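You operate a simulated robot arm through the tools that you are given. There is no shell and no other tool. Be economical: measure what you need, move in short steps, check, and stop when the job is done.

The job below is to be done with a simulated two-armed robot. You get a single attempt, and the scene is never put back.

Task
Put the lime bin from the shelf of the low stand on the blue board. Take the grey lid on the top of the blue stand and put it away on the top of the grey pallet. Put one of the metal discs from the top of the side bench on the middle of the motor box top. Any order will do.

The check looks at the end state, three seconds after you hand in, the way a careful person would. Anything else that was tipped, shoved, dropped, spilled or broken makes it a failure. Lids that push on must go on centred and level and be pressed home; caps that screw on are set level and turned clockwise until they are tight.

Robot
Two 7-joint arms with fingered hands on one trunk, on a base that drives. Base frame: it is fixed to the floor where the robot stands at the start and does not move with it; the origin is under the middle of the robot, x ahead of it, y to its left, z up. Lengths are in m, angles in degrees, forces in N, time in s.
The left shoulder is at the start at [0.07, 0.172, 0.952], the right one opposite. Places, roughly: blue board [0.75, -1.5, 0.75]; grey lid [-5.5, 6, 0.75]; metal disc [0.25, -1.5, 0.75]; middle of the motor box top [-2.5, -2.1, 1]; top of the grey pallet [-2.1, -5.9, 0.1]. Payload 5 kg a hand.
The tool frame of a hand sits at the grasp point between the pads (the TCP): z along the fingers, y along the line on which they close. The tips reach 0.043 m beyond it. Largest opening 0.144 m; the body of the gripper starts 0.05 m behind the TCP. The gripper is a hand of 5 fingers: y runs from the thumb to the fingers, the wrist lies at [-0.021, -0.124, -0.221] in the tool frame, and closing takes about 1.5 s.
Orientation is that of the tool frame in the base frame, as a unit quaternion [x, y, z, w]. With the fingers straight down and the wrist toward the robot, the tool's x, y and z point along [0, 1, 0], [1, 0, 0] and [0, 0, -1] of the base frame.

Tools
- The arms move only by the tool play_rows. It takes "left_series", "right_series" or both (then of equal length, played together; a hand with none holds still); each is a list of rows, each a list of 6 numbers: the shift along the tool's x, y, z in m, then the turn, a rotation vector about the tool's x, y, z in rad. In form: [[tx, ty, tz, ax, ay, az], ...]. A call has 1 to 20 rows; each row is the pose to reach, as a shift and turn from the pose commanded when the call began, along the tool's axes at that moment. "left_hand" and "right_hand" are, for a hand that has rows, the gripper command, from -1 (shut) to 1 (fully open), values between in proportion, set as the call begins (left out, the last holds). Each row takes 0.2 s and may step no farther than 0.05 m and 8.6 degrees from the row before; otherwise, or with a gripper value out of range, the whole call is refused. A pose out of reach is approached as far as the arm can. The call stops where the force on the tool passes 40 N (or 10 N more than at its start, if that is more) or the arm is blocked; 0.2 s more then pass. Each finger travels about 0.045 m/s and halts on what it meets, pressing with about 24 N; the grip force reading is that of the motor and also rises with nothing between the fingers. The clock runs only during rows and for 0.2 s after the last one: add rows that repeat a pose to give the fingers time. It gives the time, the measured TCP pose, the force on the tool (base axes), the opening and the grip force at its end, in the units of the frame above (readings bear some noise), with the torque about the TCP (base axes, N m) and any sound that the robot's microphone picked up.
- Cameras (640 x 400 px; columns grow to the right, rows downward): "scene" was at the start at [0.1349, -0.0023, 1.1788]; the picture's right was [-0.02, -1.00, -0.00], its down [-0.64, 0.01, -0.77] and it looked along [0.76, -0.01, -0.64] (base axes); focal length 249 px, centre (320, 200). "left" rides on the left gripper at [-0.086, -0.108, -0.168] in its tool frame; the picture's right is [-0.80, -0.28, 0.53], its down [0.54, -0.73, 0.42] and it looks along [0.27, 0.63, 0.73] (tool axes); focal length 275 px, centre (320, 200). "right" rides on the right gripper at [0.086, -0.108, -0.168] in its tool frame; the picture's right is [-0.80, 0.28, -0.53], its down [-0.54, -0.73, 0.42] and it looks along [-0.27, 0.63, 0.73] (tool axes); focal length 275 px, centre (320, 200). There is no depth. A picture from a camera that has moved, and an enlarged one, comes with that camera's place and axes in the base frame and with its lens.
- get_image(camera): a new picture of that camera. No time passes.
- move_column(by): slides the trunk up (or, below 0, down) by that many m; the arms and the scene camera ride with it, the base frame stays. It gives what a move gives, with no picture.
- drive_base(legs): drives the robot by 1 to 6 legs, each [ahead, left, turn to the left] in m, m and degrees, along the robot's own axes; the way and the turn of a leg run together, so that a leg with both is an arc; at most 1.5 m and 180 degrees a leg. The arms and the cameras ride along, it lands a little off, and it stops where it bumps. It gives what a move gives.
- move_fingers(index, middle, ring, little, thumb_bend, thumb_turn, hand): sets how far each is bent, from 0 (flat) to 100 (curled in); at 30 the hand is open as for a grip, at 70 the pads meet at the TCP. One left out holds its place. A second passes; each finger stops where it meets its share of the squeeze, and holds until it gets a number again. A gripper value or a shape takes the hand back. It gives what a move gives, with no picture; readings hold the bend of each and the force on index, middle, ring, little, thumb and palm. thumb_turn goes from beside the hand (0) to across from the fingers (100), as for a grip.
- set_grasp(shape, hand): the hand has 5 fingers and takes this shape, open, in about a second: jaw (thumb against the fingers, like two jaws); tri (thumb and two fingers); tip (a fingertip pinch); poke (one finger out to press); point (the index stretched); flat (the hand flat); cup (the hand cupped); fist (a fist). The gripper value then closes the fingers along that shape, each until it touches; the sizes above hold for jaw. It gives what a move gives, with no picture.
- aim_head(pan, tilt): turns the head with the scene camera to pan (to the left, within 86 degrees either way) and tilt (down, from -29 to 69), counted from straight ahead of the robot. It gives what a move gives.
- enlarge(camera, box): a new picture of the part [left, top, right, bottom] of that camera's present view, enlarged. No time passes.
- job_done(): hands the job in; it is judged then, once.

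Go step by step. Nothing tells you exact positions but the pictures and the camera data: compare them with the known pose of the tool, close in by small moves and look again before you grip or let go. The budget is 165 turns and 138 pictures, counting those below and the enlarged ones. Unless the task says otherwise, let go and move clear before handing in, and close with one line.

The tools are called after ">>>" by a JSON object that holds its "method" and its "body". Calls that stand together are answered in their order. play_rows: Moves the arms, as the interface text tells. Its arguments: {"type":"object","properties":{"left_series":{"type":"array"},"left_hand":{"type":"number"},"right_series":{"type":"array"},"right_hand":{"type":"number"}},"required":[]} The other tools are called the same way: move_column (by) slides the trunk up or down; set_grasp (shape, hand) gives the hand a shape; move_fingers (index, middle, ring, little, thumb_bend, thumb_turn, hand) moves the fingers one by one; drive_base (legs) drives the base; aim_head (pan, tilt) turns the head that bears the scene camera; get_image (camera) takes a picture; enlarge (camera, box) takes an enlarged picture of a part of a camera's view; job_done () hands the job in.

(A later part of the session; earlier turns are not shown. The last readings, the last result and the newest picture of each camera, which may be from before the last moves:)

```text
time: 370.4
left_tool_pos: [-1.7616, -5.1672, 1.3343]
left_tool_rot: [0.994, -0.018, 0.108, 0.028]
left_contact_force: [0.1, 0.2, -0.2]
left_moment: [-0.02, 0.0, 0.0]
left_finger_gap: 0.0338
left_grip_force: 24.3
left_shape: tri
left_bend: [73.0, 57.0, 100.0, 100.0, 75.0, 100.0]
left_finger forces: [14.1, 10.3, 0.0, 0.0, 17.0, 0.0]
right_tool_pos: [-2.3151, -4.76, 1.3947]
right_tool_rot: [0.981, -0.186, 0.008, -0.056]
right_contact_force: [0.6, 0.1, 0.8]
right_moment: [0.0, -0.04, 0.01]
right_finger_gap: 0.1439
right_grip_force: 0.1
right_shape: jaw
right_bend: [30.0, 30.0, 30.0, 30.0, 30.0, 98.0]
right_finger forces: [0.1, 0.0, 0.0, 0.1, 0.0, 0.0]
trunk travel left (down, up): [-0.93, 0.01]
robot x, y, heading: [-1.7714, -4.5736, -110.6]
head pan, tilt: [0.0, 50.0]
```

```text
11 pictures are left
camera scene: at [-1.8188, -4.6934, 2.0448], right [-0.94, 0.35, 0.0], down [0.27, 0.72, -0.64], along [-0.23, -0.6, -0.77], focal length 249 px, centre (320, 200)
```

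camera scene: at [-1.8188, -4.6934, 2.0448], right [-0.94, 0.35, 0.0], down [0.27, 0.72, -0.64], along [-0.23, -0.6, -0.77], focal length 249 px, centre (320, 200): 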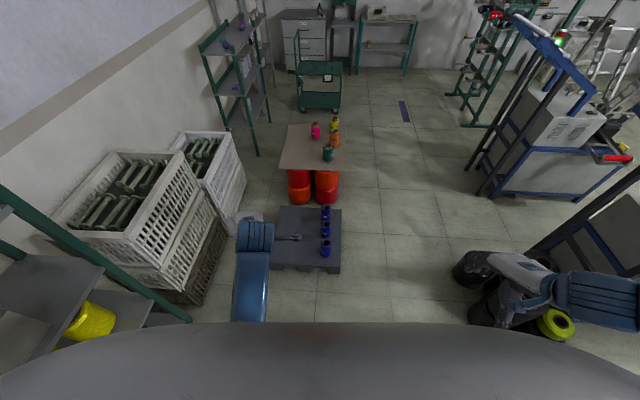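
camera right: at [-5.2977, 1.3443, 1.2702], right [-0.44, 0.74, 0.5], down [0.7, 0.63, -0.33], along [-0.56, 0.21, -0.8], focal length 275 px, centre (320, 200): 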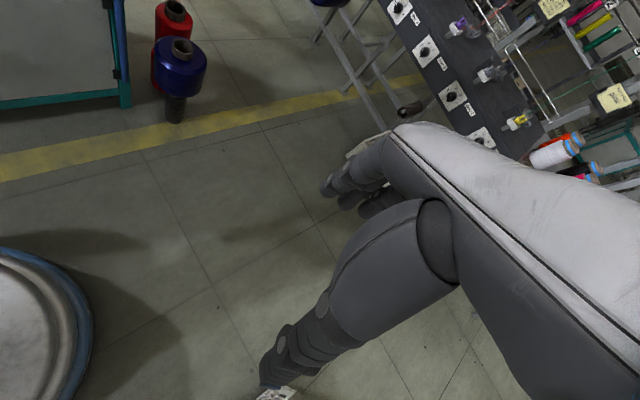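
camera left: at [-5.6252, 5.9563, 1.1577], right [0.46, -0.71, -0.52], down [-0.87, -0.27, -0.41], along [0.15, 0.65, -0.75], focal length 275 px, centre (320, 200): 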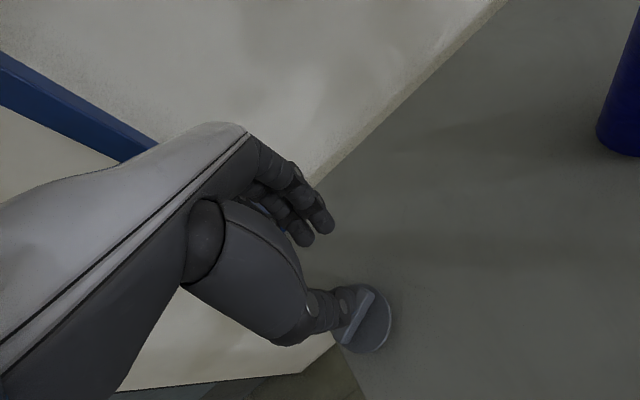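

The deck's left part is free. I drive up close, extend and level the hand at height, and then lower the trunk.

>>> {"method": "drive_base", "body": {"legs": [[0.6, 0, 0]]}}

>>> {"method": "play_rows", "body": {"left_series": [[-0.017, 0.014, 0.036, -0.06, -0.044, 0], [-0.034, 0.028, 0.072, -0.12, -0.087, 0], [-0.052, 0.042, 0.108, -0.18, -0.13, 0], [-0.069, 0.056, 0.144, -0.24, -0.174, 0], [-0.086, 0.07, 0.18, -0.3, -0.2175, 0], [-0.086, 0.07, 0.18, -0.3, -0.2175, 0]]}}

>>> {"method": "aim_head", "body": {"pan": 10, "tilt": 62}}

>>> {"method": "get_image", "body": {"camera": "scene"}}

```text
time: 373.8
left_tool_pos: [-1.9783, -5.7234, 1.3357]
left_tool_rot: [0.994, -0.022, 0.107, 0.029]
left_contact_force: [0.6, 1.0, 0.0]
left_moment: [-0.06, 0.01, 0.0]
left_finger_gap: 0.0336
left_grip_force: 23.9
left_shape: tri
left_bend: [73.0, 57.0, 100.0, 100.0, 75.0, 100.0]
left_finger forces: [14.1, 10.3, 0.1, 0.0, 17.0, 0.1]
right_tool_pos: [-2.5286, -5.3104, 1.395]
right_tool_rot: [0.98, -0.191, 0.008, -0.054]
right_contact_force: [0.5, -0.1, 0.1]
right_moment: [-0.03, 0.02, 0.03]
right_finger_gap: 0.1441
right_grip_force: 0.1
right_shape: jaw
right_bend: [30.0, 30.0, 30.0, 30.0, 30.0, 98.0]
right_finger forces: [0.0, 0.0, 0.0, 0.0, 0.0, 0.1]
trunk travel left (down, up): [-0.93, 0.01]
robot x, y, heading: [-1.985, -5.1309, -111.0]
head pan, tilt: [0.0, 50.0]
```

```text
time: 375.4
left_tool_pos: [-1.9789, -5.8095, 1.1334]
left_tool_rot: [0.981, -0.058, 0.038, 0.18]
left_contact_force: [0.2, 0.3, -0.9]
left_moment: [0.01, 0.01, -0.01]
left_finger_gap: 0.0333
left_grip_force: 24.2
left_shape: tri
left_bend: [73.0, 57.0, 100.0, 100.0, 75.0, 100.0]
left_finger forces: [14.6, 10.5, 0.0, 0.1, 17.3, 0.1]
right_tool_pos: [-2.5303, -5.3142, 1.3931]
right_tool_rot: [0.98, -0.19, 0.008, -0.055]
right_contact_force: [-0.5, -0.4, -0.1]
right_moment: [0.02, 0.0, 0.01]
right_finger_gap: 0.1439
right_grip_force: 0.0
right_shape: jaw
right_bend: [30.0, 30.0, 30.0, 30.0, 30.0, 98.0]
right_finger forces: [0.0, 0.1, 0.1, 0.1, 0.0, 0.1]
trunk travel left (down, up): [-0.93, 0.01]
robot x, y, heading: [-1.9862, -5.1346, -111.1]
head pan, tilt: [0.0, 50.0]
stopped in row 6 (left hand): the arm was blocked; the commanded pose is now the measured one
```

```text
time: 376.1
left_tool_pos: [-1.9794, -5.8105, 1.1344]
left_tool_rot: [0.981, -0.058, 0.036, 0.181]
left_contact_force: [0.8, 0.1, 0.2]
left_moment: [-0.01, -0.01, -0.03]
left_finger_gap: 0.0335
left_grip_force: 24.0
left_shape: tri
left_bend: [73.0, 57.0, 100.0, 100.0, 75.0, 100.0]
left_finger forces: [14.6, 10.3, 0.0, 0.1, 17.3, 0.1]
right_tool_pos: [-2.5301, -5.3126, 1.3945]
right_tool_rot: [0.98, -0.189, 0.008, -0.055]
right_contact_force: [-0.5, 0.6, -0.2]
right_moment: [0.0, 0.01, -0.01]
right_finger_gap: 0.1442
right_grip_force: 0.1
right_shape: jaw
right_bend: [30.0, 30.0, 30.0, 30.0, 30.0, 98.0]
right_finger forces: [0.1, 0.0, 0.0, 0.1, 0.0, 0.0]
trunk travel left (down, up): [-0.93, 0.01]
robot x, y, heading: [-1.9856, -5.132, -111.2]
head pan, tilt: [10.0, 62.0]
```

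```text
10 pictures are left
camera scene: at [-2.0174, -5.2439, 2.0299], right [-0.98, 0.19, 0.0], down [0.17, 0.87, -0.47], along [-0.09, -0.46, -0.88], focal length 249 px, centre (320, 200)
```

scene: 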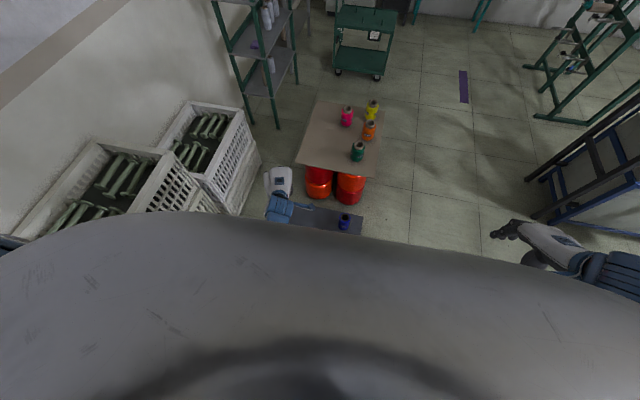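

The hand is over the free deck area and clear of the crates. I lower the trunk in two steps and check with the hand camera.

>>> {"method": "move_column", "body": {"by": -0.4}}

>>> {"method": "move_column", "body": {"by": -0.35}}

>>> {"method": "get_image", "body": {"camera": "left"}}

```text
time: 380.0
left_tool_pos: [-1.9789, -5.8094, 0.7347]
left_tool_rot: [0.981, -0.057, 0.037, 0.18]
left_contact_force: [0.5, 0.2, -0.1]
left_moment: [0.02, 0.02, 0.03]
left_finger_gap: 0.0333
left_grip_force: 23.9
left_shape: tri
left_bend: [73.0, 57.0, 100.0, 100.0, 75.0, 100.0]
left_finger forces: [14.6, 10.3, 0.0, 0.1, 17.4, 0.0]
right_tool_pos: [-2.5293, -5.3132, 0.9946]
right_tool_rot: [0.98, -0.189, 0.008, -0.055]
right_contact_force: [0.1, 0.0, 0.3]
right_moment: [-0.03, 0.02, 0.02]
right_finger_gap: 0.1439
right_grip_force: 0.1
right_shape: jaw
right_bend: [30.0, 30.0, 30.0, 30.0, 30.0, 98.0]
right_finger forces: [0.1, 0.0, 0.0, 0.0, 0.0, 0.0]
trunk travel left (down, up): [-0.53, 0.41]
robot x, y, heading: [-1.9852, -5.1356, -111.3]
head pan, tilt: [10.0, 62.0]
```

```text
time: 383.4
left_tool_pos: [-1.9779, -5.8104, 0.3842]
left_tool_rot: [0.981, -0.058, 0.037, 0.18]
left_contact_force: [1.0, 1.0, 1.2]
left_moment: [-0.02, 0.02, 0.01]
left_finger_gap: 0.0336
left_grip_force: 24.1
left_shape: tri
left_bend: [73.0, 57.0, 100.0, 100.0, 75.0, 100.0]
left_finger forces: [14.5, 10.4, 0.0, 0.0, 17.3, 0.0]
right_tool_pos: [-2.5295, -5.3132, 0.6434]
right_tool_rot: [0.98, -0.19, 0.008, -0.055]
right_contact_force: [0.4, 0.8, -1.0]
right_moment: [0.0, -0.01, 0.0]
right_finger_gap: 0.1442
right_grip_force: 0.1
right_shape: jaw
right_bend: [30.0, 30.0, 30.0, 30.0, 30.0, 98.0]
right_finger forces: [0.0, 0.0, 0.0, 0.0, 0.1, 0.0]
trunk travel left (down, up): [-0.18, 0.76]
robot x, y, heading: [-1.9862, -5.1345, -111.0]
head pan, tilt: [10.0, 62.0]
```

```text
9 pictures are left
camera left: at [-2.0586, -5.642, 0.4944], right [-0.73, 0.15, -0.67], down [0.65, 0.47, -0.6], along [0.22, -0.87, -0.44], focal length 275 px, centre (320, 200)
```

left: 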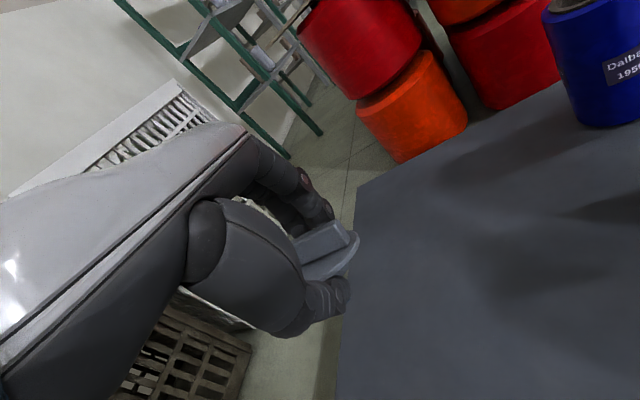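

The hand is about 15 cm inside the pallet's left edge. I zoom to judge how the lid is tilted now.

>>> {"method": "enlarge", "body": {"camera": "left", "box": [240, 170, 400, 330]}}

```text
2.50 times, centred on (320, 250) of left
camera zoom: at [-2.0586, -5.642, 0.4944], right [-0.73, 0.15, -0.67], down [0.65, 0.47, -0.6], along [0.22, -0.87, -0.44], focal length 688 px, centre (320, 75)
```

zoom: 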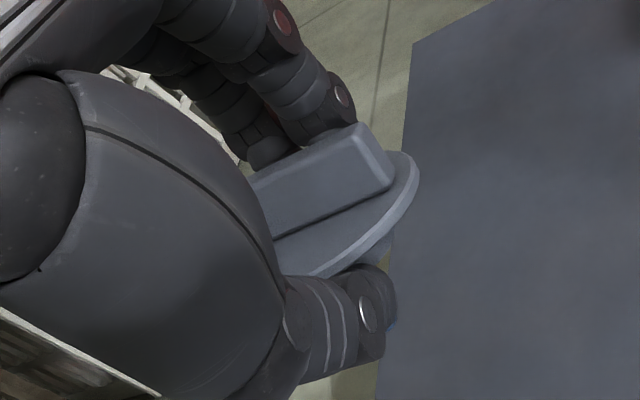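

The lid now hangs close to level. I lower the trunk further, then the hand in small steps until it touches.

>>> {"method": "move_column", "body": {"by": -0.14}}

>>> {"method": "play_rows", "body": {"left_series": [[-0.0009, -0.0035, 0.0093, 0, 0, 0], [-0.0019, -0.007, 0.0186, 0, 0, 0], [-0.0028, -0.0105, 0.0279, 0, 0, 0], [-0.0037, -0.014, 0.0372, 0, 0, 0]]}}

```text
time: 384.9
left_tool_pos: [-1.9671, -5.8412, 0.4028]
left_tool_rot: [0.963, -0.037, 0.021, 0.267]
left_contact_force: [0.2, 0.3, -4.6]
left_moment: [-0.13, 0.11, -0.07]
left_finger_gap: 0.0334
left_grip_force: 23.7
left_shape: tri
left_bend: [73.0, 57.0, 100.0, 100.0, 75.0, 100.0]
left_finger forces: [14.5, 10.5, 0.0, 0.0, 17.6, 0.0]
right_tool_pos: [-2.53, -5.3152, 0.5453]
right_tool_rot: [0.981, -0.189, 0.01, -0.053]
right_contact_force: [0.0, -3.6, -0.1]
right_moment: [0.26, 0.11, 0.05]
right_finger_gap: 0.1438
right_grip_force: 0.0
right_shape: jaw
right_bend: [30.0, 30.0, 30.0, 30.0, 30.0, 98.0]
right_finger forces: [0.1, 0.1, 0.0, 0.0, 0.0, 0.0]
trunk travel left (down, up): [-0.077, 0.863]
robot x, y, heading: [-1.9854, -5.1309, -111.0]
head pan, tilt: [10.0, 62.0]
stopped: the arm was blocked; the commanded pose is now the measured one
```

```text
time: 386.1
left_tool_pos: [-1.956, -5.8536, 0.3954]
left_tool_rot: [0.955, -0.052, 0.04, 0.291]
left_contact_force: [-0.2, 0.2, -1.7]
left_moment: [-0.04, 0.01, -0.05]
left_finger_gap: 0.0334
left_grip_force: 23.6
left_shape: tri
left_bend: [73.0, 57.0, 100.0, 100.0, 75.0, 100.0]
left_finger forces: [14.7, 10.7, 0.0, 0.1, 18.0, 0.0]
right_tool_pos: [-2.5327, -5.3087, 0.5507]
right_tool_rot: [0.981, -0.189, 0.013, -0.05]
right_contact_force: [0.1, -0.4, 0.6]
right_moment: [-0.01, 0.01, -0.01]
right_finger_gap: 0.1441
right_grip_force: 0.0
right_shape: jaw
right_bend: [30.0, 30.0, 30.0, 30.0, 30.0, 98.0]
right_finger forces: [0.0, 0.0, 0.0, 0.0, 0.0, 0.0]
trunk travel left (down, up): [-0.077, 0.863]
robot x, y, heading: [-1.9854, -5.1358, -111.2]
head pan, tilt: [10.0, 62.0]
stopped in row 4 (left hand): the arm was blocked; the commanded pose is now the measured one
```

Part of the arm is blocked (elbow low against the base). I raise the trunk, back off 12 cm and use a straighter arm.

>>> {"method": "move_column", "body": {"by": 0.25}}

>>> {"method": "drive_base", "body": {"legs": [[-0.13, 0, 0]]}}

```text
time: 388.6
left_tool_pos: [-1.9502, -5.8548, 0.6145]
left_tool_rot: [0.958, -0.05, 0.039, 0.279]
left_contact_force: [0.5, 0.9, -0.4]
left_moment: [0.02, 0.0, 0.01]
left_finger_gap: 0.0333
left_grip_force: 23.8
left_shape: tri
left_bend: [73.0, 57.0, 100.0, 100.0, 75.0, 100.0]
left_finger forces: [14.7, 10.6, 0.0, 0.0, 17.8, 0.0]
right_tool_pos: [-2.5305, -5.3132, 0.7917]
right_tool_rot: [0.98, -0.19, 0.008, -0.054]
right_contact_force: [-0.1, -0.1, 1.1]
right_moment: [0.04, 0.02, 0.01]
right_finger_gap: 0.1439
right_grip_force: 0.0
right_shape: jaw
right_bend: [30.0, 30.0, 30.0, 30.0, 30.0, 98.0]
right_finger forces: [0.0, 0.1, 0.1, 0.0, 0.0, 0.0]
trunk travel left (down, up): [-0.327, 0.613]
robot x, y, heading: [-1.9834, -5.1315, -111.1]
head pan, tilt: [10.0, 62.0]
```

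```text
time: 389.9
left_tool_pos: [-1.9038, -5.7326, 0.6164]
left_tool_rot: [0.958, -0.051, 0.038, 0.278]
left_contact_force: [0.2, 0.9, 0.5]
left_moment: [0.02, 0.0, 0.0]
left_finger_gap: 0.0336
left_grip_force: 24.0
left_shape: tri
left_bend: [73.0, 57.0, 100.0, 100.0, 75.0, 100.0]
left_finger forces: [14.8, 10.6, 0.0, 0.1, 17.8, 0.1]
right_tool_pos: [-2.4836, -5.1896, 0.7923]
right_tool_rot: [0.98, -0.191, 0.008, -0.054]
right_contact_force: [-0.5, -0.1, 0.4]
right_moment: [-0.03, 0.03, 0.02]
right_finger_gap: 0.1438
right_grip_force: 0.2
right_shape: jaw
right_bend: [30.0, 30.0, 30.0, 30.0, 30.0, 98.0]
right_finger forces: [0.0, 0.0, 0.0, 0.1, 0.0, 0.1]
trunk travel left (down, up): [-0.327, 0.613]
robot x, y, heading: [-1.9364, -5.0107, -111.3]
head pan, tilt: [10.0, 62.0]
```

I reset the hand: restore 20° tilt, extend slightly and lower with the arm.

>>> {"method": "play_rows", "body": {"left_series": [[-0.02, -0.0036, 0.025, 0.053, -0.03, 0], [-0.04, -0.0072, 0.05, 0.105, -0.06, 0], [-0.06, -0.011, 0.075, 0.158, -0.09, 0], [-0.081, -0.0143, 0.0999, 0.21, -0.12, 0], [-0.081, -0.0143, 0.0999, 0.21, -0.12, 0]]}}

>>> {"method": "move_column", "body": {"by": -0.25}}

```text
time: 391.1
left_tool_pos: [-1.9563, -5.7666, 0.5074]
left_tool_rot: [0.983, -0.065, 0.001, 0.171]
left_contact_force: [1.1, 0.3, 0.5]
left_moment: [0.0, -0.02, 0.0]
left_finger_gap: 0.0335
left_grip_force: 24.3
left_shape: tri
left_bend: [73.0, 57.0, 100.0, 100.0, 75.0, 100.0]
left_finger forces: [14.7, 10.4, 0.0, 0.0, 17.5, 0.1]
right_tool_pos: [-2.4825, -5.1913, 0.7913]
right_tool_rot: [0.98, -0.191, 0.009, -0.054]
right_contact_force: [0.0, -0.3, 0.3]
right_moment: [-0.03, 0.01, 0.01]
right_finger_gap: 0.1441
right_grip_force: 0.0
right_shape: jaw
right_bend: [30.0, 30.0, 30.0, 30.0, 30.0, 98.0]
right_finger forces: [0.1, 0.1, 0.0, 0.0, 0.0, 0.1]
trunk travel left (down, up): [-0.327, 0.613]
robot x, y, heading: [-1.9388, -5.012, -111.0]
head pan, tilt: [10.0, 62.0]
```

```text
time: 393.7
left_tool_pos: [-1.9577, -5.7748, 0.2738]
left_tool_rot: [0.982, -0.065, -0.001, 0.179]
left_contact_force: [-0.3, 0.0, 0.0]
left_moment: [0.01, 0.01, 0.01]
left_finger_gap: 0.0333
left_grip_force: 24.1
left_shape: tri
left_bend: [73.0, 57.0, 100.0, 100.0, 75.0, 100.0]
left_finger forces: [14.8, 10.5, 0.0, 0.1, 17.6, 0.0]
right_tool_pos: [-2.4814, -5.1879, 0.548]
right_tool_rot: [0.98, -0.191, 0.008, -0.053]
right_contact_force: [0.0, 0.9, 0.5]
right_moment: [-0.01, -0.01, 0.0]
right_finger_gap: 0.1439
right_grip_force: 0.1
right_shape: jaw
right_bend: [30.0, 30.0, 30.0, 30.0, 30.0, 98.0]
right_finger forces: [0.1, 0.1, 0.0, 0.0, 0.0, 0.1]
trunk travel left (down, up): [-0.077, 0.863]
robot x, y, heading: [-1.9377, -5.0144, -111.3]
head pan, tilt: [10.0, 62.0]
```

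Now at z 0.27 over the deck. I lower with the arm in small steps, letting it stop on contact.

>>> {"method": "play_rows", "body": {"left_series": [[-0.0003, -0.0053, 0.014, 0, 0, 0], [-0.0006, -0.0105, 0.028, 0, 0, 0], [-0.0008, -0.014, 0.0375, 0, 0, 0], [-0.001, -0.0175, 0.047, 0, 0, 0]]}}

>>> {"method": "get_image", "body": {"camera": "left"}}

```text
time: 394.9
left_tool_pos: [-1.9357, -5.7782, 0.2228]
left_tool_rot: [0.981, -0.066, 0.015, 0.181]
left_contact_force: [0.0, 0.4, -0.3]
left_moment: [-0.02, -0.01, 0.06]
left_finger_gap: 0.0335
left_grip_force: 23.6
left_shape: tri
left_bend: [73.0, 57.0, 100.0, 100.0, 75.0, 100.0]
left_finger forces: [14.8, 10.6, 0.0, 0.0, 17.5, 0.0]
right_tool_pos: [-2.4831, -5.187, 0.5473]
right_tool_rot: [0.98, -0.191, 0.01, -0.052]
right_contact_force: [-0.4, -0.2, -0.4]
right_moment: [0.0, 0.01, 0.01]
right_finger_gap: 0.144
right_grip_force: 0.1
right_shape: jaw
right_bend: [30.0, 30.0, 30.0, 30.0, 30.0, 98.0]
right_finger forces: [0.0, 0.0, 0.0, 0.0, 0.0, 0.0]
trunk travel left (down, up): [-0.077, 0.863]
robot x, y, heading: [-1.9389, -5.0102, -111.0]
head pan, tilt: [10.0, 62.0]
stopped in row 4 (left hand): the arm was blocked; the commanded pose is now the measured one
```

```text
7 pictures are left
camera left: at [-2.0057, -5.6077, 0.336], right [-0.75, 0.17, -0.64], down [0.64, 0.45, -0.62], along [0.18, -0.88, -0.45], focal length 275 px, centre (320, 200)
```

left: 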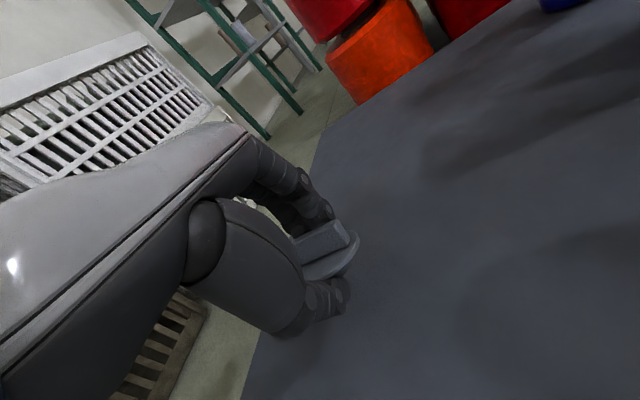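

The pallet top seems to be at about z 0.1, so I still need to go lower. I use the rest of the trunk travel.

>>> {"method": "move_column", "body": {"by": -0.07}}

```text
time: 396.2
left_tool_pos: [-1.9331, -5.7928, 0.2216]
left_tool_rot: [0.98, -0.064, 0.013, 0.187]
left_contact_force: [1.3, -0.2, -3.9]
left_moment: [-0.13, 0.14, -0.02]
left_finger_gap: 0.0333
left_grip_force: 23.8
left_shape: tri
left_bend: [73.0, 57.0, 100.0, 100.0, 75.0, 100.0]
left_finger forces: [14.9, 10.6, 0.1, 0.0, 17.6, 0.0]
right_tool_pos: [-2.4809, -5.1964, 0.541]
right_tool_rot: [0.98, -0.19, 0.008, -0.055]
right_contact_force: [0.5, -3.5, 0.8]
right_moment: [0.31, 0.06, 0.03]
right_finger_gap: 0.1438
right_grip_force: 0.0
right_shape: jaw
right_bend: [30.0, 30.0, 30.0, 30.0, 30.0, 98.0]
right_finger forces: [0.0, 0.1, 0.0, 0.1, 0.0, 0.0]
trunk travel left (down, up): [-0.076, 0.864]
robot x, y, heading: [-1.9387, -5.0109, -111.1]
head pan, tilt: [10.0, 62.0]
stopped: the arm was blocked; the commanded pose is now the measured one
```

Still blocked; I look at my left arm to find the cause.

>>> {"method": "aim_head", "body": {"pan": 50, "tilt": 55}}

>>> {"method": "get_image", "body": {"camera": "scene"}}

```text
time: 397.2
left_tool_pos: [-1.9329, -5.794, 0.2271]
left_tool_rot: [0.979, -0.065, 0.015, 0.191]
left_contact_force: [0.1, 0.6, 0.5]
left_moment: [0.01, 0.0, -0.02]
left_finger_gap: 0.0335
left_grip_force: 24.3
left_shape: tri
left_bend: [73.0, 57.0, 100.0, 100.0, 75.0, 100.0]
left_finger forces: [14.8, 10.6, 0.0, 0.1, 17.6, 0.1]
right_tool_pos: [-2.4825, -5.1903, 0.5423]
right_tool_rot: [0.98, -0.191, 0.009, -0.055]
right_contact_force: [0.3, 0.7, -0.2]
right_moment: [0.0, 0.0, 0.0]
right_finger_gap: 0.1439
right_grip_force: 0.1
right_shape: jaw
right_bend: [30.0, 30.0, 30.0, 30.0, 30.0, 98.0]
right_finger forces: [0.0, 0.0, 0.0, 0.0, 0.0, 0.1]
trunk travel left (down, up): [-0.076, 0.864]
robot x, y, heading: [-1.9388, -5.0139, -111.2]
head pan, tilt: [50.0, 55.0]
```

```text
6 pictures are left
camera scene: at [-1.9233, -5.1216, 1.1845], right [-0.88, -0.48, 0.0], down [-0.39, 0.72, -0.57], along [0.28, -0.5, -0.82], focal length 249 px, centre (320, 200)
```

scene: 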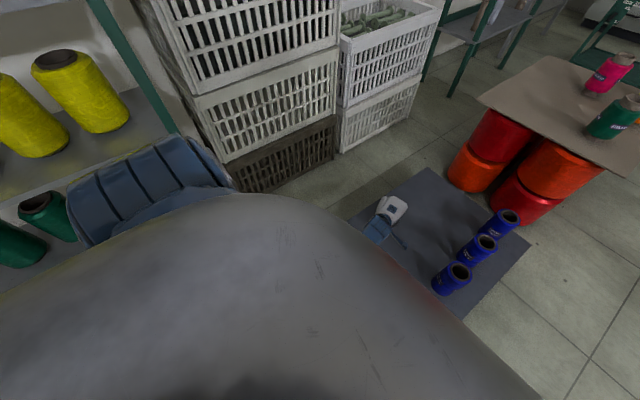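

The left elbow has come down on the shelf unit beside me. I raise the trunk, move right, and turn left to approach the deck from the front-right instead.

>>> {"method": "move_column", "body": {"by": 0.3}}

>>> {"method": "drive_base", "body": {"legs": [[0, -0.29, 0], [0.17, 0, 0], [0, 0, 36]]}}

```text
time: 400.2
left_tool_pos: [-1.9354, -5.7899, 0.5223]
left_tool_rot: [0.98, -0.067, 0.013, 0.187]
left_contact_force: [0.7, -0.1, -1.2]
left_moment: [0.02, -0.02, -0.02]
left_finger_gap: 0.0333
left_grip_force: 24.2
left_shape: tri
left_bend: [73.0, 57.0, 100.0, 100.0, 75.0, 100.0]
left_finger forces: [14.8, 10.6, 0.0, 0.1, 17.6, 0.0]
right_tool_pos: [-2.4822, -5.1913, 0.8406]
right_tool_rot: [0.98, -0.191, 0.008, -0.056]
right_contact_force: [-0.2, 0.8, 0.1]
right_moment: [0.0, 0.04, 0.01]
right_finger_gap: 0.1441
right_grip_force: 0.0
right_shape: jaw
right_bend: [30.0, 30.0, 30.0, 30.0, 30.0, 98.0]
right_finger forces: [0.0, 0.0, 0.0, 0.0, 0.0, 0.0]
trunk travel left (down, up): [-0.376, 0.564]
robot x, y, heading: [-1.9362, -5.0113, -111.0]
head pan, tilt: [50.0, 55.0]
```

```text
time: 405.0
left_tool_pos: [-1.8166, -5.6982, 0.5235]
left_tool_rot: [0.953, 0.236, 0.071, 0.175]
left_contact_force: [0.3, -0.1, 0.0]
left_moment: [-0.02, -0.01, 0.02]
left_finger_gap: 0.0332
left_grip_force: 24.1
left_shape: tri
left_bend: [73.0, 57.0, 100.0, 100.0, 75.0, 100.0]
left_finger forces: [14.7, 10.5, 0.0, 0.1, 16.9, 0.0]
right_tool_pos: [-2.6111, -5.5285, 0.8405]
right_tool_rot: [0.992, 0.117, -0.01, -0.054]
right_contact_force: [1.0, -0.8, -0.6]
right_moment: [0.01, 0.01, 0.02]
right_finger_gap: 0.1439
right_grip_force: 0.1
right_shape: jaw
right_bend: [30.0, 30.0, 30.0, 30.0, 30.0, 98.0]
right_finger forces: [0.1, 0.1, 0.0, 0.0, 0.0, 0.1]
trunk travel left (down, up): [-0.376, 0.564]
robot x, y, heading: [-2.2738, -5.0639, -75.8]
head pan, tilt: [50.0, 55.0]
```

I shift the hand 15 cm right over the deck and take a look through the hand camera before lowering.

>>> {"method": "play_rows", "body": {"left_series": [[-0.036, -0.0065, -0.0047, 0, 0, 0], [-0.073, -0.013, -0.0093, 0, 0, 0], [-0.109, -0.0195, -0.014, 0, 0, 0], [-0.1455, -0.026, -0.0186, 0, 0, 0]]}}

>>> {"method": "move_column", "body": {"by": -0.27}}

>>> {"method": "get_image", "body": {"camera": "left"}}

```text
time: 405.7
left_tool_pos: [-1.7493, -5.6688, 0.517]
left_tool_rot: [0.947, 0.223, 0.165, 0.164]
left_contact_force: [-0.2, -0.5, 0.1]
left_moment: [-0.03, 0.03, -0.04]
left_finger_gap: 0.0334
left_grip_force: 24.3
left_shape: tri
left_bend: [73.0, 57.0, 100.0, 100.0, 75.0, 100.0]
left_finger forces: [14.6, 10.5, 0.1, 0.0, 17.0, 0.1]
right_tool_pos: [-2.611, -5.5275, 0.841]
right_tool_rot: [0.992, 0.117, -0.01, -0.055]
right_contact_force: [0.0, 0.0, 0.1]
right_moment: [-0.03, -0.04, 0.0]
right_finger_gap: 0.1436
right_grip_force: 0.1
right_shape: jaw
right_bend: [30.0, 30.0, 30.0, 30.0, 30.0, 98.0]
right_finger forces: [0.0, 0.0, 0.1, 0.0, 0.0, 0.0]
trunk travel left (down, up): [-0.376, 0.564]
robot x, y, heading: [-2.2742, -5.0625, -75.4]
head pan, tilt: [50.0, 55.0]
stopped in row 3 (left hand): the arm was blocked; the commanded pose is now the measured one
```

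```text
time: 408.4
left_tool_pos: [-1.7512, -5.6684, 0.2466]
left_tool_rot: [0.947, 0.223, 0.165, 0.164]
left_contact_force: [-0.4, -0.4, -0.6]
left_moment: [0.03, 0.02, 0.0]
left_finger_gap: 0.0333
left_grip_force: 23.8
left_shape: tri
left_bend: [73.0, 57.0, 100.0, 100.0, 75.0, 100.0]
left_finger forces: [14.7, 10.6, 0.0, 0.0, 17.0, 0.0]
right_tool_pos: [-2.6102, -5.5284, 0.5709]
right_tool_rot: [0.992, 0.116, -0.009, -0.056]
right_contact_force: [0.1, 0.3, 0.2]
right_moment: [-0.03, 0.03, -0.01]
right_finger_gap: 0.144
right_grip_force: 0.0
right_shape: jaw
right_bend: [30.0, 30.0, 30.0, 30.0, 30.0, 98.0]
right_finger forces: [0.0, 0.0, 0.0, 0.1, 0.0, 0.0]
trunk travel left (down, up): [-0.106, 0.834]
robot x, y, heading: [-2.2721, -5.0689, -75.7]
head pan, tilt: [50.0, 55.0]
```

```text
5 pictures are left
camera left: at [-1.9287, -5.5784, 0.3335], right [-0.57, -0.26, -0.78], down [0.36, 0.77, -0.53], along [0.74, -0.58, -0.35], focal length 275 px, centre (320, 200)
```

left: 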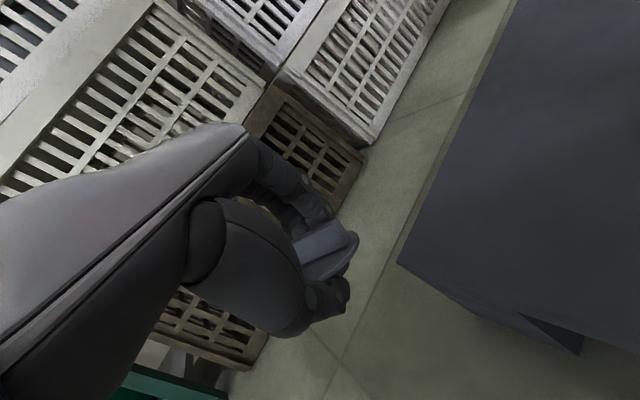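

The arm can't shift right any further at the wrist, so I use the base: right 0.22 m and slightly ahead to bring the lid over the deck.

>>> {"method": "drive_base", "body": {"legs": [[0.04, -0.235, 0]]}}

>>> {"method": "get_image", "body": {"camera": "left"}}

```text
time: 410.2
left_tool_pos: [-1.9663, -5.7637, 0.2467]
left_tool_rot: [0.947, 0.221, 0.165, 0.164]
left_contact_force: [-0.3, 0.0, -0.2]
left_moment: [-0.02, -0.01, 0.01]
left_finger_gap: 0.0336
left_grip_force: 24.0
left_shape: tri
left_bend: [73.0, 57.0, 100.0, 100.0, 75.0, 100.0]
left_finger forces: [14.7, 10.6, 0.0, 0.0, 17.0, 0.1]
right_tool_pos: [-2.8259, -5.6233, 0.5695]
right_tool_rot: [0.992, 0.116, -0.008, -0.056]
right_contact_force: [-0.1, -1.1, -0.5]
right_moment: [0.01, -0.04, -0.02]
right_finger_gap: 0.1437
right_grip_force: 0.0
right_shape: jaw
right_bend: [30.0, 30.0, 30.0, 30.0, 30.0, 98.0]
right_finger forces: [0.0, 0.0, 0.1, 0.1, 0.0, 0.0]
trunk travel left (down, up): [-0.106, 0.834]
robot x, y, heading: [-2.4881, -5.1592, -76.0]
head pan, tilt: [50.0, 55.0]
```

```text
4 pictures are left
camera left: at [-2.1435, -5.674, 0.3335], right [-0.57, -0.26, -0.78], down [0.36, 0.77, -0.52], along [0.74, -0.58, -0.35], focal length 275 px, centre (320, 200)
```

left: 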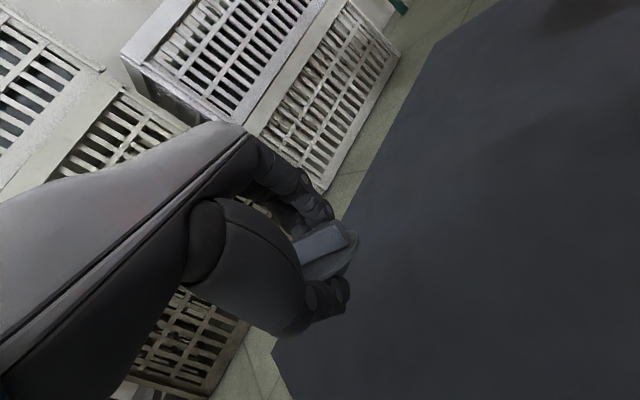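

The lid is well inside the deck (about 14 cm from the front edge, 20 cm from the left). I lower the rest with the trunk, checking for contact.

>>> {"method": "move_column", "body": {"by": -0.09}}

```text
time: 411.6
left_tool_pos: [-1.9615, -5.766, 0.2196]
left_tool_rot: [0.946, 0.222, 0.168, 0.164]
left_contact_force: [-0.5, 1.1, -2.3]
left_moment: [-0.15, -0.09, 0.0]
left_finger_gap: 0.0336
left_grip_force: 24.4
left_shape: tri
left_bend: [73.0, 57.0, 100.0, 100.0, 75.0, 100.0]
left_finger forces: [14.7, 10.6, 0.1, 0.0, 17.2, 0.0]
right_tool_pos: [-2.8255, -5.6221, 0.5394]
right_tool_rot: [0.992, 0.118, -0.008, -0.052]
right_contact_force: [2.1, -1.4, 0.8]
right_moment: [0.1, 0.18, 0.06]
right_finger_gap: 0.1438
right_grip_force: 0.1
right_shape: jaw
right_bend: [30.0, 30.0, 30.0, 30.0, 30.0, 98.0]
right_finger forces: [0.0, 0.1, 0.0, 0.1, 0.1, 0.0]
trunk travel left (down, up): [-0.07, 0.87]
robot x, y, heading: [-2.487, -5.1639, -75.6]
head pan, tilt: [50.0, 55.0]
stopped: the arm was blocked; the commanded pose is now the measured one
```

The arm is simply at full stretch because the hand is too far to the left. I raise the hand, bring it in line with the shoulder, and level it.

>>> {"method": "play_rows", "body": {"left_series": [[0.011, 0.017, -0.04, 0, 0, 0], [0.022, 0.035, -0.08, 0, 0, 0], [0.033, 0.052, -0.12, 0, 0, 0], [0.044, 0.069, -0.16, 0, 0, 0], [0.014, 0.059, -0.173, 0.036, -0.056, 0], [-0.017, 0.048, -0.186, 0.072, -0.112, 0], [-0.047, 0.038, -0.199, 0.108, -0.168, 0], [-0.078, 0.028, -0.212, 0.144, -0.224, 0], [-0.108, 0.0173, -0.224, 0.18, -0.28, 0], [-0.108, 0.0173, -0.224, 0.18, -0.28, 0]]}}

```text
time: 413.8
left_tool_pos: [-2.0506, -5.7664, 0.4158]
left_tool_rot: [0.968, 0.2, 0.094, 0.117]
left_contact_force: [-1.8, 0.2, 1.1]
left_moment: [0.0, -0.08, 0.03]
left_finger_gap: 0.0333
left_grip_force: 23.5
left_shape: tri
left_bend: [73.0, 57.0, 100.0, 100.0, 75.0, 100.0]
left_finger forces: [14.7, 10.5, 0.0, 0.0, 17.2, 0.1]
right_tool_pos: [-2.8303, -5.62, 0.5393]
right_tool_rot: [0.992, 0.116, -0.004, -0.053]
right_contact_force: [-2.3, -0.1, -1.6]
right_moment: [0.02, -0.16, 0.0]
right_finger_gap: 0.1441
right_grip_force: 0.0
right_shape: jaw
right_bend: [30.0, 30.0, 30.0, 30.0, 30.0, 98.0]
right_finger forces: [0.1, 0.0, 0.1, 0.0, 0.0, 0.1]
trunk travel left (down, up): [-0.07, 0.87]
robot x, y, heading: [-2.4896, -5.1571, -75.7]
head pan, tilt: [50.0, 55.0]
stopped in row 10 (left hand): the arm was blocked; the commanded pose is now the measured one
```

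Half way there. I bring the hand to straight-down (wrist higher and further forward, which clears my own body) and then lower.

>>> {"method": "play_rows", "body": {"left_series": [[0, 0, 0, 0.09, -0.045, 0], [0, -0.01, 0, 0.18, -0.09, 0], [0, -0.015, 0, 0.264, -0.13, 0], [0, -0.015, 0, 0.264, -0.13, 0]]}}

>>> {"method": "move_column", "body": {"by": -0.065}}

```text
time: 414.8
left_tool_pos: [-2.0613, -5.7533, 0.4007]
left_tool_rot: [0.979, 0.203, -0.004, -0.001]
left_contact_force: [0.4, -0.8, 0.0]
left_moment: [0.02, 0.04, -0.02]
left_finger_gap: 0.0332
left_grip_force: 23.7
left_shape: tri
left_bend: [73.0, 57.0, 100.0, 100.0, 75.0, 100.0]
left_finger forces: [15.1, 10.7, 0.0, 0.1, 17.8, 0.0]
right_tool_pos: [-2.8283, -5.6214, 0.5351]
right_tool_rot: [0.992, 0.117, -0.007, -0.053]
right_contact_force: [0.1, 0.8, -1.1]
right_moment: [0.0, -0.03, 0.01]
right_finger_gap: 0.1441
right_grip_force: 0.1
right_shape: jaw
right_bend: [30.0, 30.0, 30.0, 30.0, 30.0, 98.0]
right_finger forces: [0.0, 0.0, 0.0, 0.0, 0.0, 0.0]
trunk travel left (down, up): [-0.07, 0.87]
robot x, y, heading: [-2.4856, -5.1665, -75.9]
head pan, tilt: [50.0, 55.0]
```

```text
time: 416.0
left_tool_pos: [-2.0607, -5.7532, 0.4007]
left_tool_rot: [0.979, 0.203, -0.005, -0.001]
left_contact_force: [1.4, -0.4, -2.6]
left_moment: [-0.06, 0.13, -0.04]
left_finger_gap: 0.0329
left_grip_force: 24.3
left_shape: tri
left_bend: [73.0, 57.0, 100.0, 100.0, 75.0, 100.0]
left_finger forces: [15.1, 10.7, 0.0, 0.0, 17.8, 0.0]
right_tool_pos: [-2.8266, -5.6226, 0.5355]
right_tool_rot: [0.992, 0.118, -0.007, -0.051]
right_contact_force: [2.0, -0.6, 1.1]
right_moment: [0.12, 0.2, 0.03]
right_finger_gap: 0.1442
right_grip_force: 0.1
right_shape: jaw
right_bend: [30.0, 30.0, 30.0, 30.0, 30.0, 98.0]
right_finger forces: [0.1, 0.0, 0.1, 0.0, 0.0, 0.0]
trunk travel left (down, up): [-0.064, 0.876]
robot x, y, heading: [-2.4842, -5.1627, -75.6]
head pan, tilt: [50.0, 55.0]
stopped: the arm was blocked; the commanded pose is now the measured one
```

The trunk is probably held up by my tucked-in right arm. I move the right hand forward and up, then retry, lowering the left hand too.

>>> {"method": "play_rows", "body": {"right_series": [[0, 0.04, -0.02, 0, 0, 0], [0, 0.08, -0.04, 0, 0, 0], [0, 0.12, -0.06, 0, 0, 0], [0, 0.16, -0.08, 0, 0, 0], [0, 0.2, -0.1, 0, 0, 0]]}}

>>> {"method": "move_column", "body": {"by": -0.06}}

>>> {"method": "play_rows", "body": {"left_series": [[0, 0, 0.03, 0, 0, 0], [0, 0, 0.06, 0, 0, 0], [0, 0, 0.09, 0, 0, 0], [0, 0, 0.12, 0, 0, 0], [0, 0, 0.15, 0, 0, 0]]}}

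```text
time: 417.2
left_tool_pos: [-2.0595, -5.7572, 0.406]
left_tool_rot: [0.979, 0.202, -0.002, 0.004]
left_contact_force: [-0.5, 0.1, -1.1]
left_moment: [0.0, 0.0, 0.0]
left_finger_gap: 0.0332
left_grip_force: 24.1
left_shape: tri
left_bend: [73.0, 57.0, 100.0, 100.0, 75.0, 100.0]
left_finger forces: [15.1, 10.7, 0.0, 0.1, 17.9, 0.0]
right_tool_pos: [-2.7818, -5.8241, 0.6118]
right_tool_rot: [0.992, 0.115, -0.005, -0.052]
right_contact_force: [-0.5, 0.2, 0.6]
right_moment: [0.01, -0.02, 0.02]
right_finger_gap: 0.144
right_grip_force: 0.0
right_shape: jaw
right_bend: [30.0, 30.0, 30.0, 30.0, 30.0, 98.0]
right_finger forces: [0.1, 0.1, 0.0, 0.0, 0.0, 0.1]
trunk travel left (down, up): [-0.064, 0.876]
robot x, y, heading: [-2.4866, -5.1643, -75.7]
head pan, tilt: [50.0, 55.0]
```

```text
time: 418.4
left_tool_pos: [-2.0561, -5.7574, 0.4049]
left_tool_rot: [0.979, 0.202, -0.003, 0.003]
left_contact_force: [0.7, 0.4, -2.2]
left_moment: [-0.07, 0.13, -0.01]
left_finger_gap: 0.033
left_grip_force: 23.4
left_shape: tri
left_bend: [73.0, 57.0, 100.0, 100.0, 75.0, 100.0]
left_finger forces: [15.1, 10.5, 0.0, 0.0, 17.9, 0.0]
right_tool_pos: [-2.7782, -5.8267, 0.6128]
right_tool_rot: [0.992, 0.118, -0.006, -0.051]
right_contact_force: [3.2, -0.5, 1.2]
right_moment: [0.09, 0.24, 0.01]
right_finger_gap: 0.1441
right_grip_force: 0.1
right_shape: jaw
right_bend: [30.0, 30.0, 30.0, 30.0, 30.0, 98.0]
right_finger forces: [0.1, 0.0, 0.0, 0.1, 0.0, 0.1]
trunk travel left (down, up): [-0.063, 0.877]
robot x, y, heading: [-2.4831, -5.1623, -75.8]
head pan, tilt: [50.0, 55.0]
stopped: the arm was blocked; the commanded pose is now the measured one
```

```text
time: 419.8
left_tool_pos: [-2.0629, -5.7869, 0.2818]
left_tool_rot: [0.979, 0.202, -0.01, 0.027]
left_contact_force: [-0.6, 0.7, 0.5]
left_moment: [0.01, -0.01, -0.01]
left_finger_gap: 0.0334
left_grip_force: 23.8
left_shape: tri
left_bend: [73.0, 57.0, 100.0, 100.0, 75.0, 100.0]
left_finger forces: [15.3, 10.6, 0.0, 0.1, 17.8, 0.0]
right_tool_pos: [-2.7797, -5.8232, 0.6139]
right_tool_rot: [0.992, 0.117, -0.006, -0.051]
right_contact_force: [0.6, 1.9, 0.1]
right_moment: [-0.06, 0.1, -0.03]
right_finger_gap: 0.1443
right_grip_force: 0.0
right_shape: jaw
right_bend: [30.0, 30.0, 30.0, 30.0, 30.0, 98.0]
right_finger forces: [0.0, 0.0, 0.0, 0.0, 0.0, 0.0]
trunk travel left (down, up): [-0.063, 0.877]
robot x, y, heading: [-2.4876, -5.1637, -76.1]
head pan, tilt: [50.0, 55.0]
stopped in row 5 (left hand): the arm was blocked; the commanded pose is now the measured one
```

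>>> {"method": "aim_head", "body": {"pan": 75, "tilt": 50}}

>>> {"method": "get_image", "body": {"camera": "scene"}}

```text
time: 420.7
left_tool_pos: [-2.0627, -5.7872, 0.2801]
left_tool_rot: [0.979, 0.203, -0.007, 0.024]
left_contact_force: [-0.5, 0.1, -1.2]
left_moment: [-0.03, 0.0, 0.02]
left_finger_gap: 0.033
left_grip_force: 23.8
left_shape: tri
left_bend: [73.0, 57.0, 100.0, 100.0, 75.0, 100.0]
left_finger forces: [15.1, 10.6, 0.0, 0.1, 17.9, 0.0]
right_tool_pos: [-2.7802, -5.8267, 0.61]
right_tool_rot: [0.992, 0.116, -0.005, -0.053]
right_contact_force: [-0.8, 0.1, -0.4]
right_moment: [0.03, 0.01, 0.0]
right_finger_gap: 0.1438
right_grip_force: 0.1
right_shape: jaw
right_bend: [30.0, 30.0, 30.0, 30.0, 30.0, 98.0]
right_finger forces: [0.1, 0.0, 0.1, 0.1, 0.0, 0.1]
trunk travel left (down, up): [-0.063, 0.877]
robot x, y, heading: [-2.4849, -5.162, -75.6]
head pan, tilt: [75.0, 50.0]
```

```text
3 pictures are left
camera scene: at [-2.4048, -5.2092, 1.1846], right [-0.01, -1.0, 0.0], down [-0.76, 0.01, -0.65], along [0.65, -0.01, -0.76], focal length 249 px, centre (320, 200)
```

scene: 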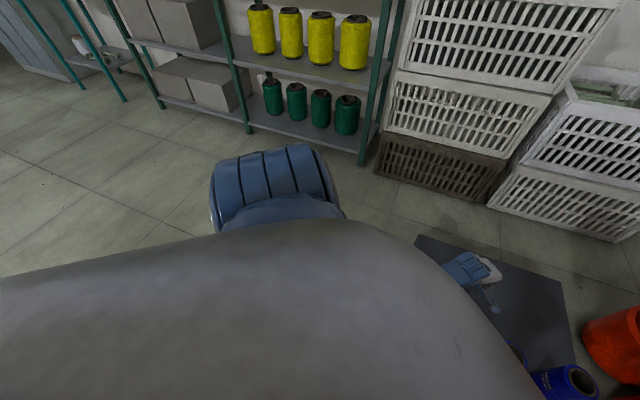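

Nothing external is near; it must be my own arms. I return the right arm to its original extended pose and try the trunk again.

>>> {"method": "play_rows", "body": {"right_series": [[0, 0.04, 0, 0, 0, 0], [0, 0.08, 0, 0, 0, 0], [0, 0.12, 0, 0, 0, 0], [0, 0.16, 0, 0, 0, 0]]}}

>>> {"method": "move_column", "body": {"by": -0.06}}

```text
time: 421.7
left_tool_pos: [-2.063, -5.787, 0.279]
left_tool_rot: [0.979, 0.202, -0.008, 0.023]
left_contact_force: [-0.7, 0.6, -0.4]
left_moment: [0.03, 0.0, 0.03]
left_finger_gap: 0.0333
left_grip_force: 24.3
left_shape: tri
left_bend: [73.0, 57.0, 100.0, 100.0, 75.0, 100.0]
left_finger forces: [15.1, 10.6, 0.0, 0.1, 17.8, 0.1]
right_tool_pos: [-2.7429, -5.9806, 0.5929]
right_tool_rot: [0.992, 0.115, -0.005, -0.053]
right_contact_force: [0.1, 0.3, 0.7]
right_moment: [0.03, -0.07, -0.02]
right_finger_gap: 0.144
right_grip_force: 0.1
right_shape: jaw
right_bend: [30.0, 30.0, 30.0, 30.0, 30.0, 98.0]
right_finger forces: [0.0, 0.1, 0.0, 0.0, 0.0, 0.0]
trunk travel left (down, up): [-0.063, 0.877]
robot x, y, heading: [-2.4842, -5.1634, -75.9]
head pan, tilt: [75.0, 50.0]
```

```text
time: 422.9
left_tool_pos: [-2.0628, -5.7872, 0.2791]
left_tool_rot: [0.979, 0.202, -0.01, 0.023]
left_contact_force: [0.5, 0.0, -1.5]
left_moment: [-0.02, 0.15, 0.0]
left_finger_gap: 0.0331
left_grip_force: 24.2
left_shape: tri
left_bend: [73.0, 57.0, 100.0, 100.0, 75.0, 100.0]
left_finger forces: [15.2, 10.6, 0.1, 0.0, 17.8, 0.1]
right_tool_pos: [-2.7378, -5.981, 0.5958]
right_tool_rot: [0.992, 0.118, -0.006, -0.051]
right_contact_force: [2.7, -1.0, 0.7]
right_moment: [0.07, 0.24, 0.06]
right_finger_gap: 0.144
right_grip_force: 0.1
right_shape: jaw
right_bend: [30.0, 30.0, 30.0, 30.0, 30.0, 98.0]
right_finger forces: [0.0, 0.0, 0.1, 0.1, 0.1, 0.0]
trunk travel left (down, up): [-0.064, 0.876]
robot x, y, heading: [-2.4859, -5.1647, -75.7]
head pan, tilt: [75.0, 50.0]
stopped: the arm was blocked; the commanded pose is now the measured one
```

I shift the base 8 cm left, pull the hand in closer with a 20° tilt (which lets the arm go lower), and lower in steps.

>>> {"method": "drive_base", "body": {"legs": [[0, 0.08, 0]]}}

>>> {"method": "play_rows", "body": {"left_series": [[0.004, -0.027, -0.01, -0.078, 0, 0], [0.008, -0.054, -0.01, -0.155, 0, 0], [0.013, -0.081, -0.01, -0.233, 0, 0], [0.017, -0.108, -0.01, -0.31, 0, 0], [0.017, -0.109, 0.02, -0.31, 0, 0], [0.017, -0.11, 0.05, -0.31, 0, 0], [0.017, -0.111, 0.08, -0.31, 0, 0]]}}

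```text
time: 424.0
left_tool_pos: [-1.9838, -5.7683, 0.286]
left_tool_rot: [0.979, 0.203, -0.007, 0.029]
left_contact_force: [0.0, -0.1, -0.1]
left_moment: [-0.02, 0.0, 0.01]
left_finger_gap: 0.0333
left_grip_force: 24.3
left_shape: tri
left_bend: [73.0, 57.0, 100.0, 100.0, 75.0, 100.0]
left_finger forces: [15.3, 10.6, 0.1, 0.0, 17.8, 0.0]
right_tool_pos: [-2.6639, -5.9588, 0.5985]
right_tool_rot: [0.992, 0.118, -0.005, -0.05]
right_contact_force: [0.8, 0.1, 0.2]
right_moment: [-0.01, 0.04, -0.02]
right_finger_gap: 0.1439
right_grip_force: 0.0
right_shape: jaw
right_bend: [30.0, 30.0, 30.0, 30.0, 30.0, 98.0]
right_finger forces: [0.0, 0.0, 0.1, 0.0, 0.0, 0.0]
trunk travel left (down, up): [-0.064, 0.876]
robot x, y, heading: [-2.4106, -5.1461, -75.6]
head pan, tilt: [75.0, 50.0]
```

```text
time: 424.8
left_tool_pos: [-1.9732, -5.8062, 0.412]
left_tool_rot: [0.955, 0.199, 0.02, 0.218]
left_contact_force: [0.3, 0.3, 1.7]
left_moment: [0.06, -0.01, 0.04]
left_finger_gap: 0.0332
left_grip_force: 23.6
left_shape: tri
left_bend: [73.0, 57.0, 100.0, 100.0, 75.0, 100.0]
left_finger forces: [15.2, 10.7, 0.0, 0.0, 18.0, 0.1]
right_tool_pos: [-2.6658, -5.96, 0.6021]
right_tool_rot: [0.992, 0.117, -0.005, -0.051]
right_contact_force: [-1.0, 2.0, 0.8]
right_moment: [-0.15, -0.07, -0.06]
right_finger_gap: 0.1442
right_grip_force: 0.0
right_shape: jaw
right_bend: [30.0, 30.0, 30.0, 30.0, 30.0, 98.0]
right_finger forces: [0.1, 0.1, 0.0, 0.1, 0.1, 0.0]
trunk travel left (down, up): [-0.064, 0.876]
robot x, y, heading: [-2.4084, -5.1385, -75.7]
head pan, tilt: [75.0, 50.0]
stopped in row 3 (left hand): the arm was blocked; the commanded pose is now the measured one
```

Pulling in lifts the hand, so I keep it further out. The deck height triangulates to about 0.14, so only TCP ≈0.17 is needed; I lower straight down from here.

>>> {"method": "play_rows", "body": {"left_series": [[0.002, -0.0185, 0.028, 0.013, 0, 0], [0.005, -0.037, 0.056, 0.027, 0, 0], [0.007, -0.0555, 0.084, 0.04, 0, 0], [0.009, -0.074, 0.112, 0.053, 0, 0], [0.012, -0.0925, 0.14, 0.067, 0, 0], [0.014, -0.111, 0.168, 0.08, 0, 0], [0.015, -0.125, 0.195, 0.08, 0, 0]]}}

```text
time: 426.4
left_tool_pos: [-1.9799, -5.7906, 0.1939]
left_tool_rot: [0.961, 0.2, 0.009, 0.192]
left_contact_force: [-0.6, 1.0, 0.0]
left_moment: [0.01, 0.0, -0.03]
left_finger_gap: 0.0345
left_grip_force: 23.8
left_shape: tri
left_bend: [73.0, 56.0, 100.0, 100.0, 76.0, 100.0]
left_finger forces: [15.2, 9.9, 0.0, 0.0, 18.3, 0.1]
right_tool_pos: [-2.6624, -5.9593, 0.5983]
right_tool_rot: [0.992, 0.116, -0.006, -0.052]
right_contact_force: [0.7, 0.6, 0.7]
right_moment: [-0.04, -0.02, -0.02]
right_finger_gap: 0.1438
right_grip_force: 0.1
right_shape: jaw
right_bend: [30.0, 30.0, 30.0, 30.0, 30.0, 98.0]
right_finger forces: [0.1, 0.0, 0.0, 0.1, 0.0, 0.1]
trunk travel left (down, up): [-0.064, 0.876]
robot x, y, heading: [-2.4074, -5.1428, -75.5]
head pan, tilt: [75.0, 50.0]
stopped in row 7 (left hand): the force on the tool passed its limit at 47 N (the readings are from after the stop); the commanded pose is now the measured one
```

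The tool force stopped it at z 0.194: the lid has touched the deck. I look before releasing.

>>> {"method": "get_image", "body": {"camera": "left"}}

```text
2 pictures are left
camera left: at [-2.1161, -5.6712, 0.3127], right [-0.79, -0.26, -0.55], down [0.26, 0.67, -0.69], along [0.55, -0.69, -0.46], focal length 275 px, centre (320, 200)
```

left: 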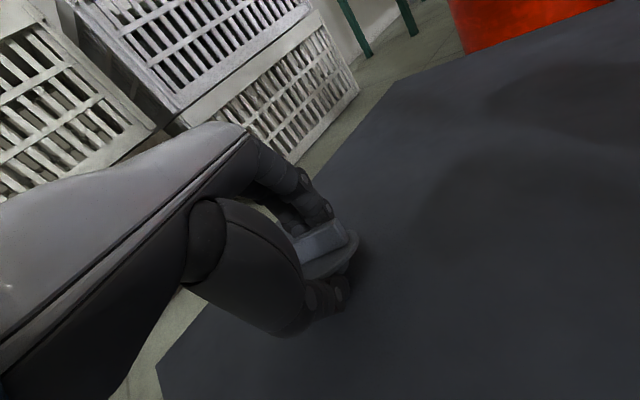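

The lid is over the deck and touching. I open the fingers in place.

>>> {"method": "play_rows", "body": {"left_series": [[0, -0.0008, 0.002, 0, 0, 0], [0, -0.0008, 0.002, 0, 0, 0], [0, -0.0008, 0.002, 0, 0, 0], [0, -0.0008, 0.002, 0, 0, 0], [0, -0.0008, 0.002, 0, 0, 0], [0, -0.0008, 0.002, 0, 0, 0]], "left_hand": -0.1}}

>>> {"method": "play_rows", "body": {"left_series": [[-0.001, 0.006, -0.014, 0, 0, 0], [-0.002, 0.012, -0.03, 0, 0, 0], [-0.004, 0.026, -0.065, 0, 0, 0], [-0.006, 0.037, -0.1, 0, 0, 0], [-0.008, 0.05, -0.14, 0, 0, 0]]}}

>>> {"method": "get_image", "body": {"camera": "left"}}

```text
time: 427.8
left_tool_pos: [-1.9786, -5.7897, 0.1906]
left_tool_rot: [0.961, 0.2, 0.011, 0.192]
left_contact_force: [0.1, 1.1, 20.4]
left_moment: [0.23, 0.33, -0.03]
left_finger_gap: 0.0603
left_grip_force: 0.1
left_shape: tri
left_bend: [74.0, 47.0, 99.0, 99.0, 77.0, 100.0]
left_finger forces: [0.0, 0.0, 0.0, 0.0, 20.4, 0.0]
right_tool_pos: [-2.6633, -5.9607, 0.5967]
right_tool_rot: [0.992, 0.117, -0.006, -0.052]
right_contact_force: [0.7, 0.2, 0.0]
right_moment: [0.0, 0.0, 0.03]
right_finger_gap: 0.1439
right_grip_force: 0.0
right_shape: jaw
right_bend: [30.0, 30.0, 30.0, 30.0, 30.0, 98.0]
right_finger forces: [0.0, 0.1, 0.0, 0.0, 0.0, 0.2]
trunk travel left (down, up): [-0.064, 0.876]
robot x, y, heading: [-2.4098, -5.1415, -75.7]
head pan, tilt: [75.0, 50.0]
```

```text
time: 429.2
left_tool_pos: [-1.9742, -5.8058, 0.3677]
left_tool_rot: [0.957, 0.198, 0.015, 0.21]
left_contact_force: [-0.9, 0.0, 1.5]
left_moment: [0.06, -0.03, 0.01]
left_finger_gap: 0.0646
left_grip_force: 0.0
left_shape: tri
left_bend: [74.0, 47.0, 99.0, 99.0, 72.0, 100.0]
left_finger forces: [0.0, 0.0, 0.1, 0.1, 0.1, 0.0]
right_tool_pos: [-2.6653, -5.9592, 0.602]
right_tool_rot: [0.992, 0.117, -0.006, -0.051]
right_contact_force: [-1.1, 0.9, 1.1]
right_moment: [-0.11, -0.07, -0.02]
right_finger_gap: 0.1438
right_grip_force: 0.1
right_shape: jaw
right_bend: [30.0, 30.0, 30.0, 30.0, 30.0, 98.0]
right_finger forces: [0.1, 0.1, 0.1, 0.0, 0.1, 0.0]
trunk travel left (down, up): [-0.064, 0.876]
robot x, y, heading: [-2.4094, -5.1427, -75.6]
head pan, tilt: [75.0, 50.0]
stopped in row 5 (left hand): the arm was blocked; the commanded pose is now the measured one
```

```text
1 pictures are left
camera left: at [-2.1122, -5.6818, 0.481], right [-0.78, -0.28, -0.56], down [0.28, 0.65, -0.71], along [0.56, -0.71, -0.43], focal length 275 px, centre (320, 200)
```

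left: 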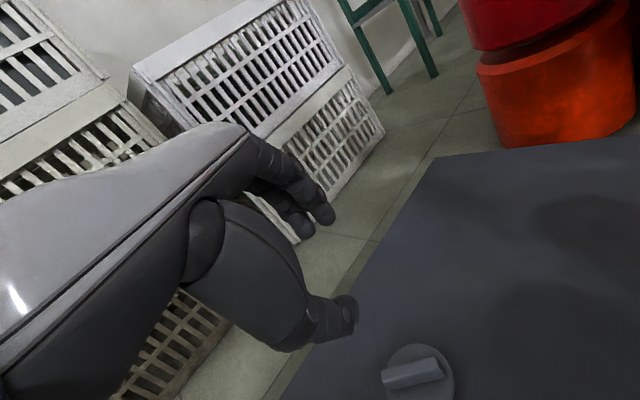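

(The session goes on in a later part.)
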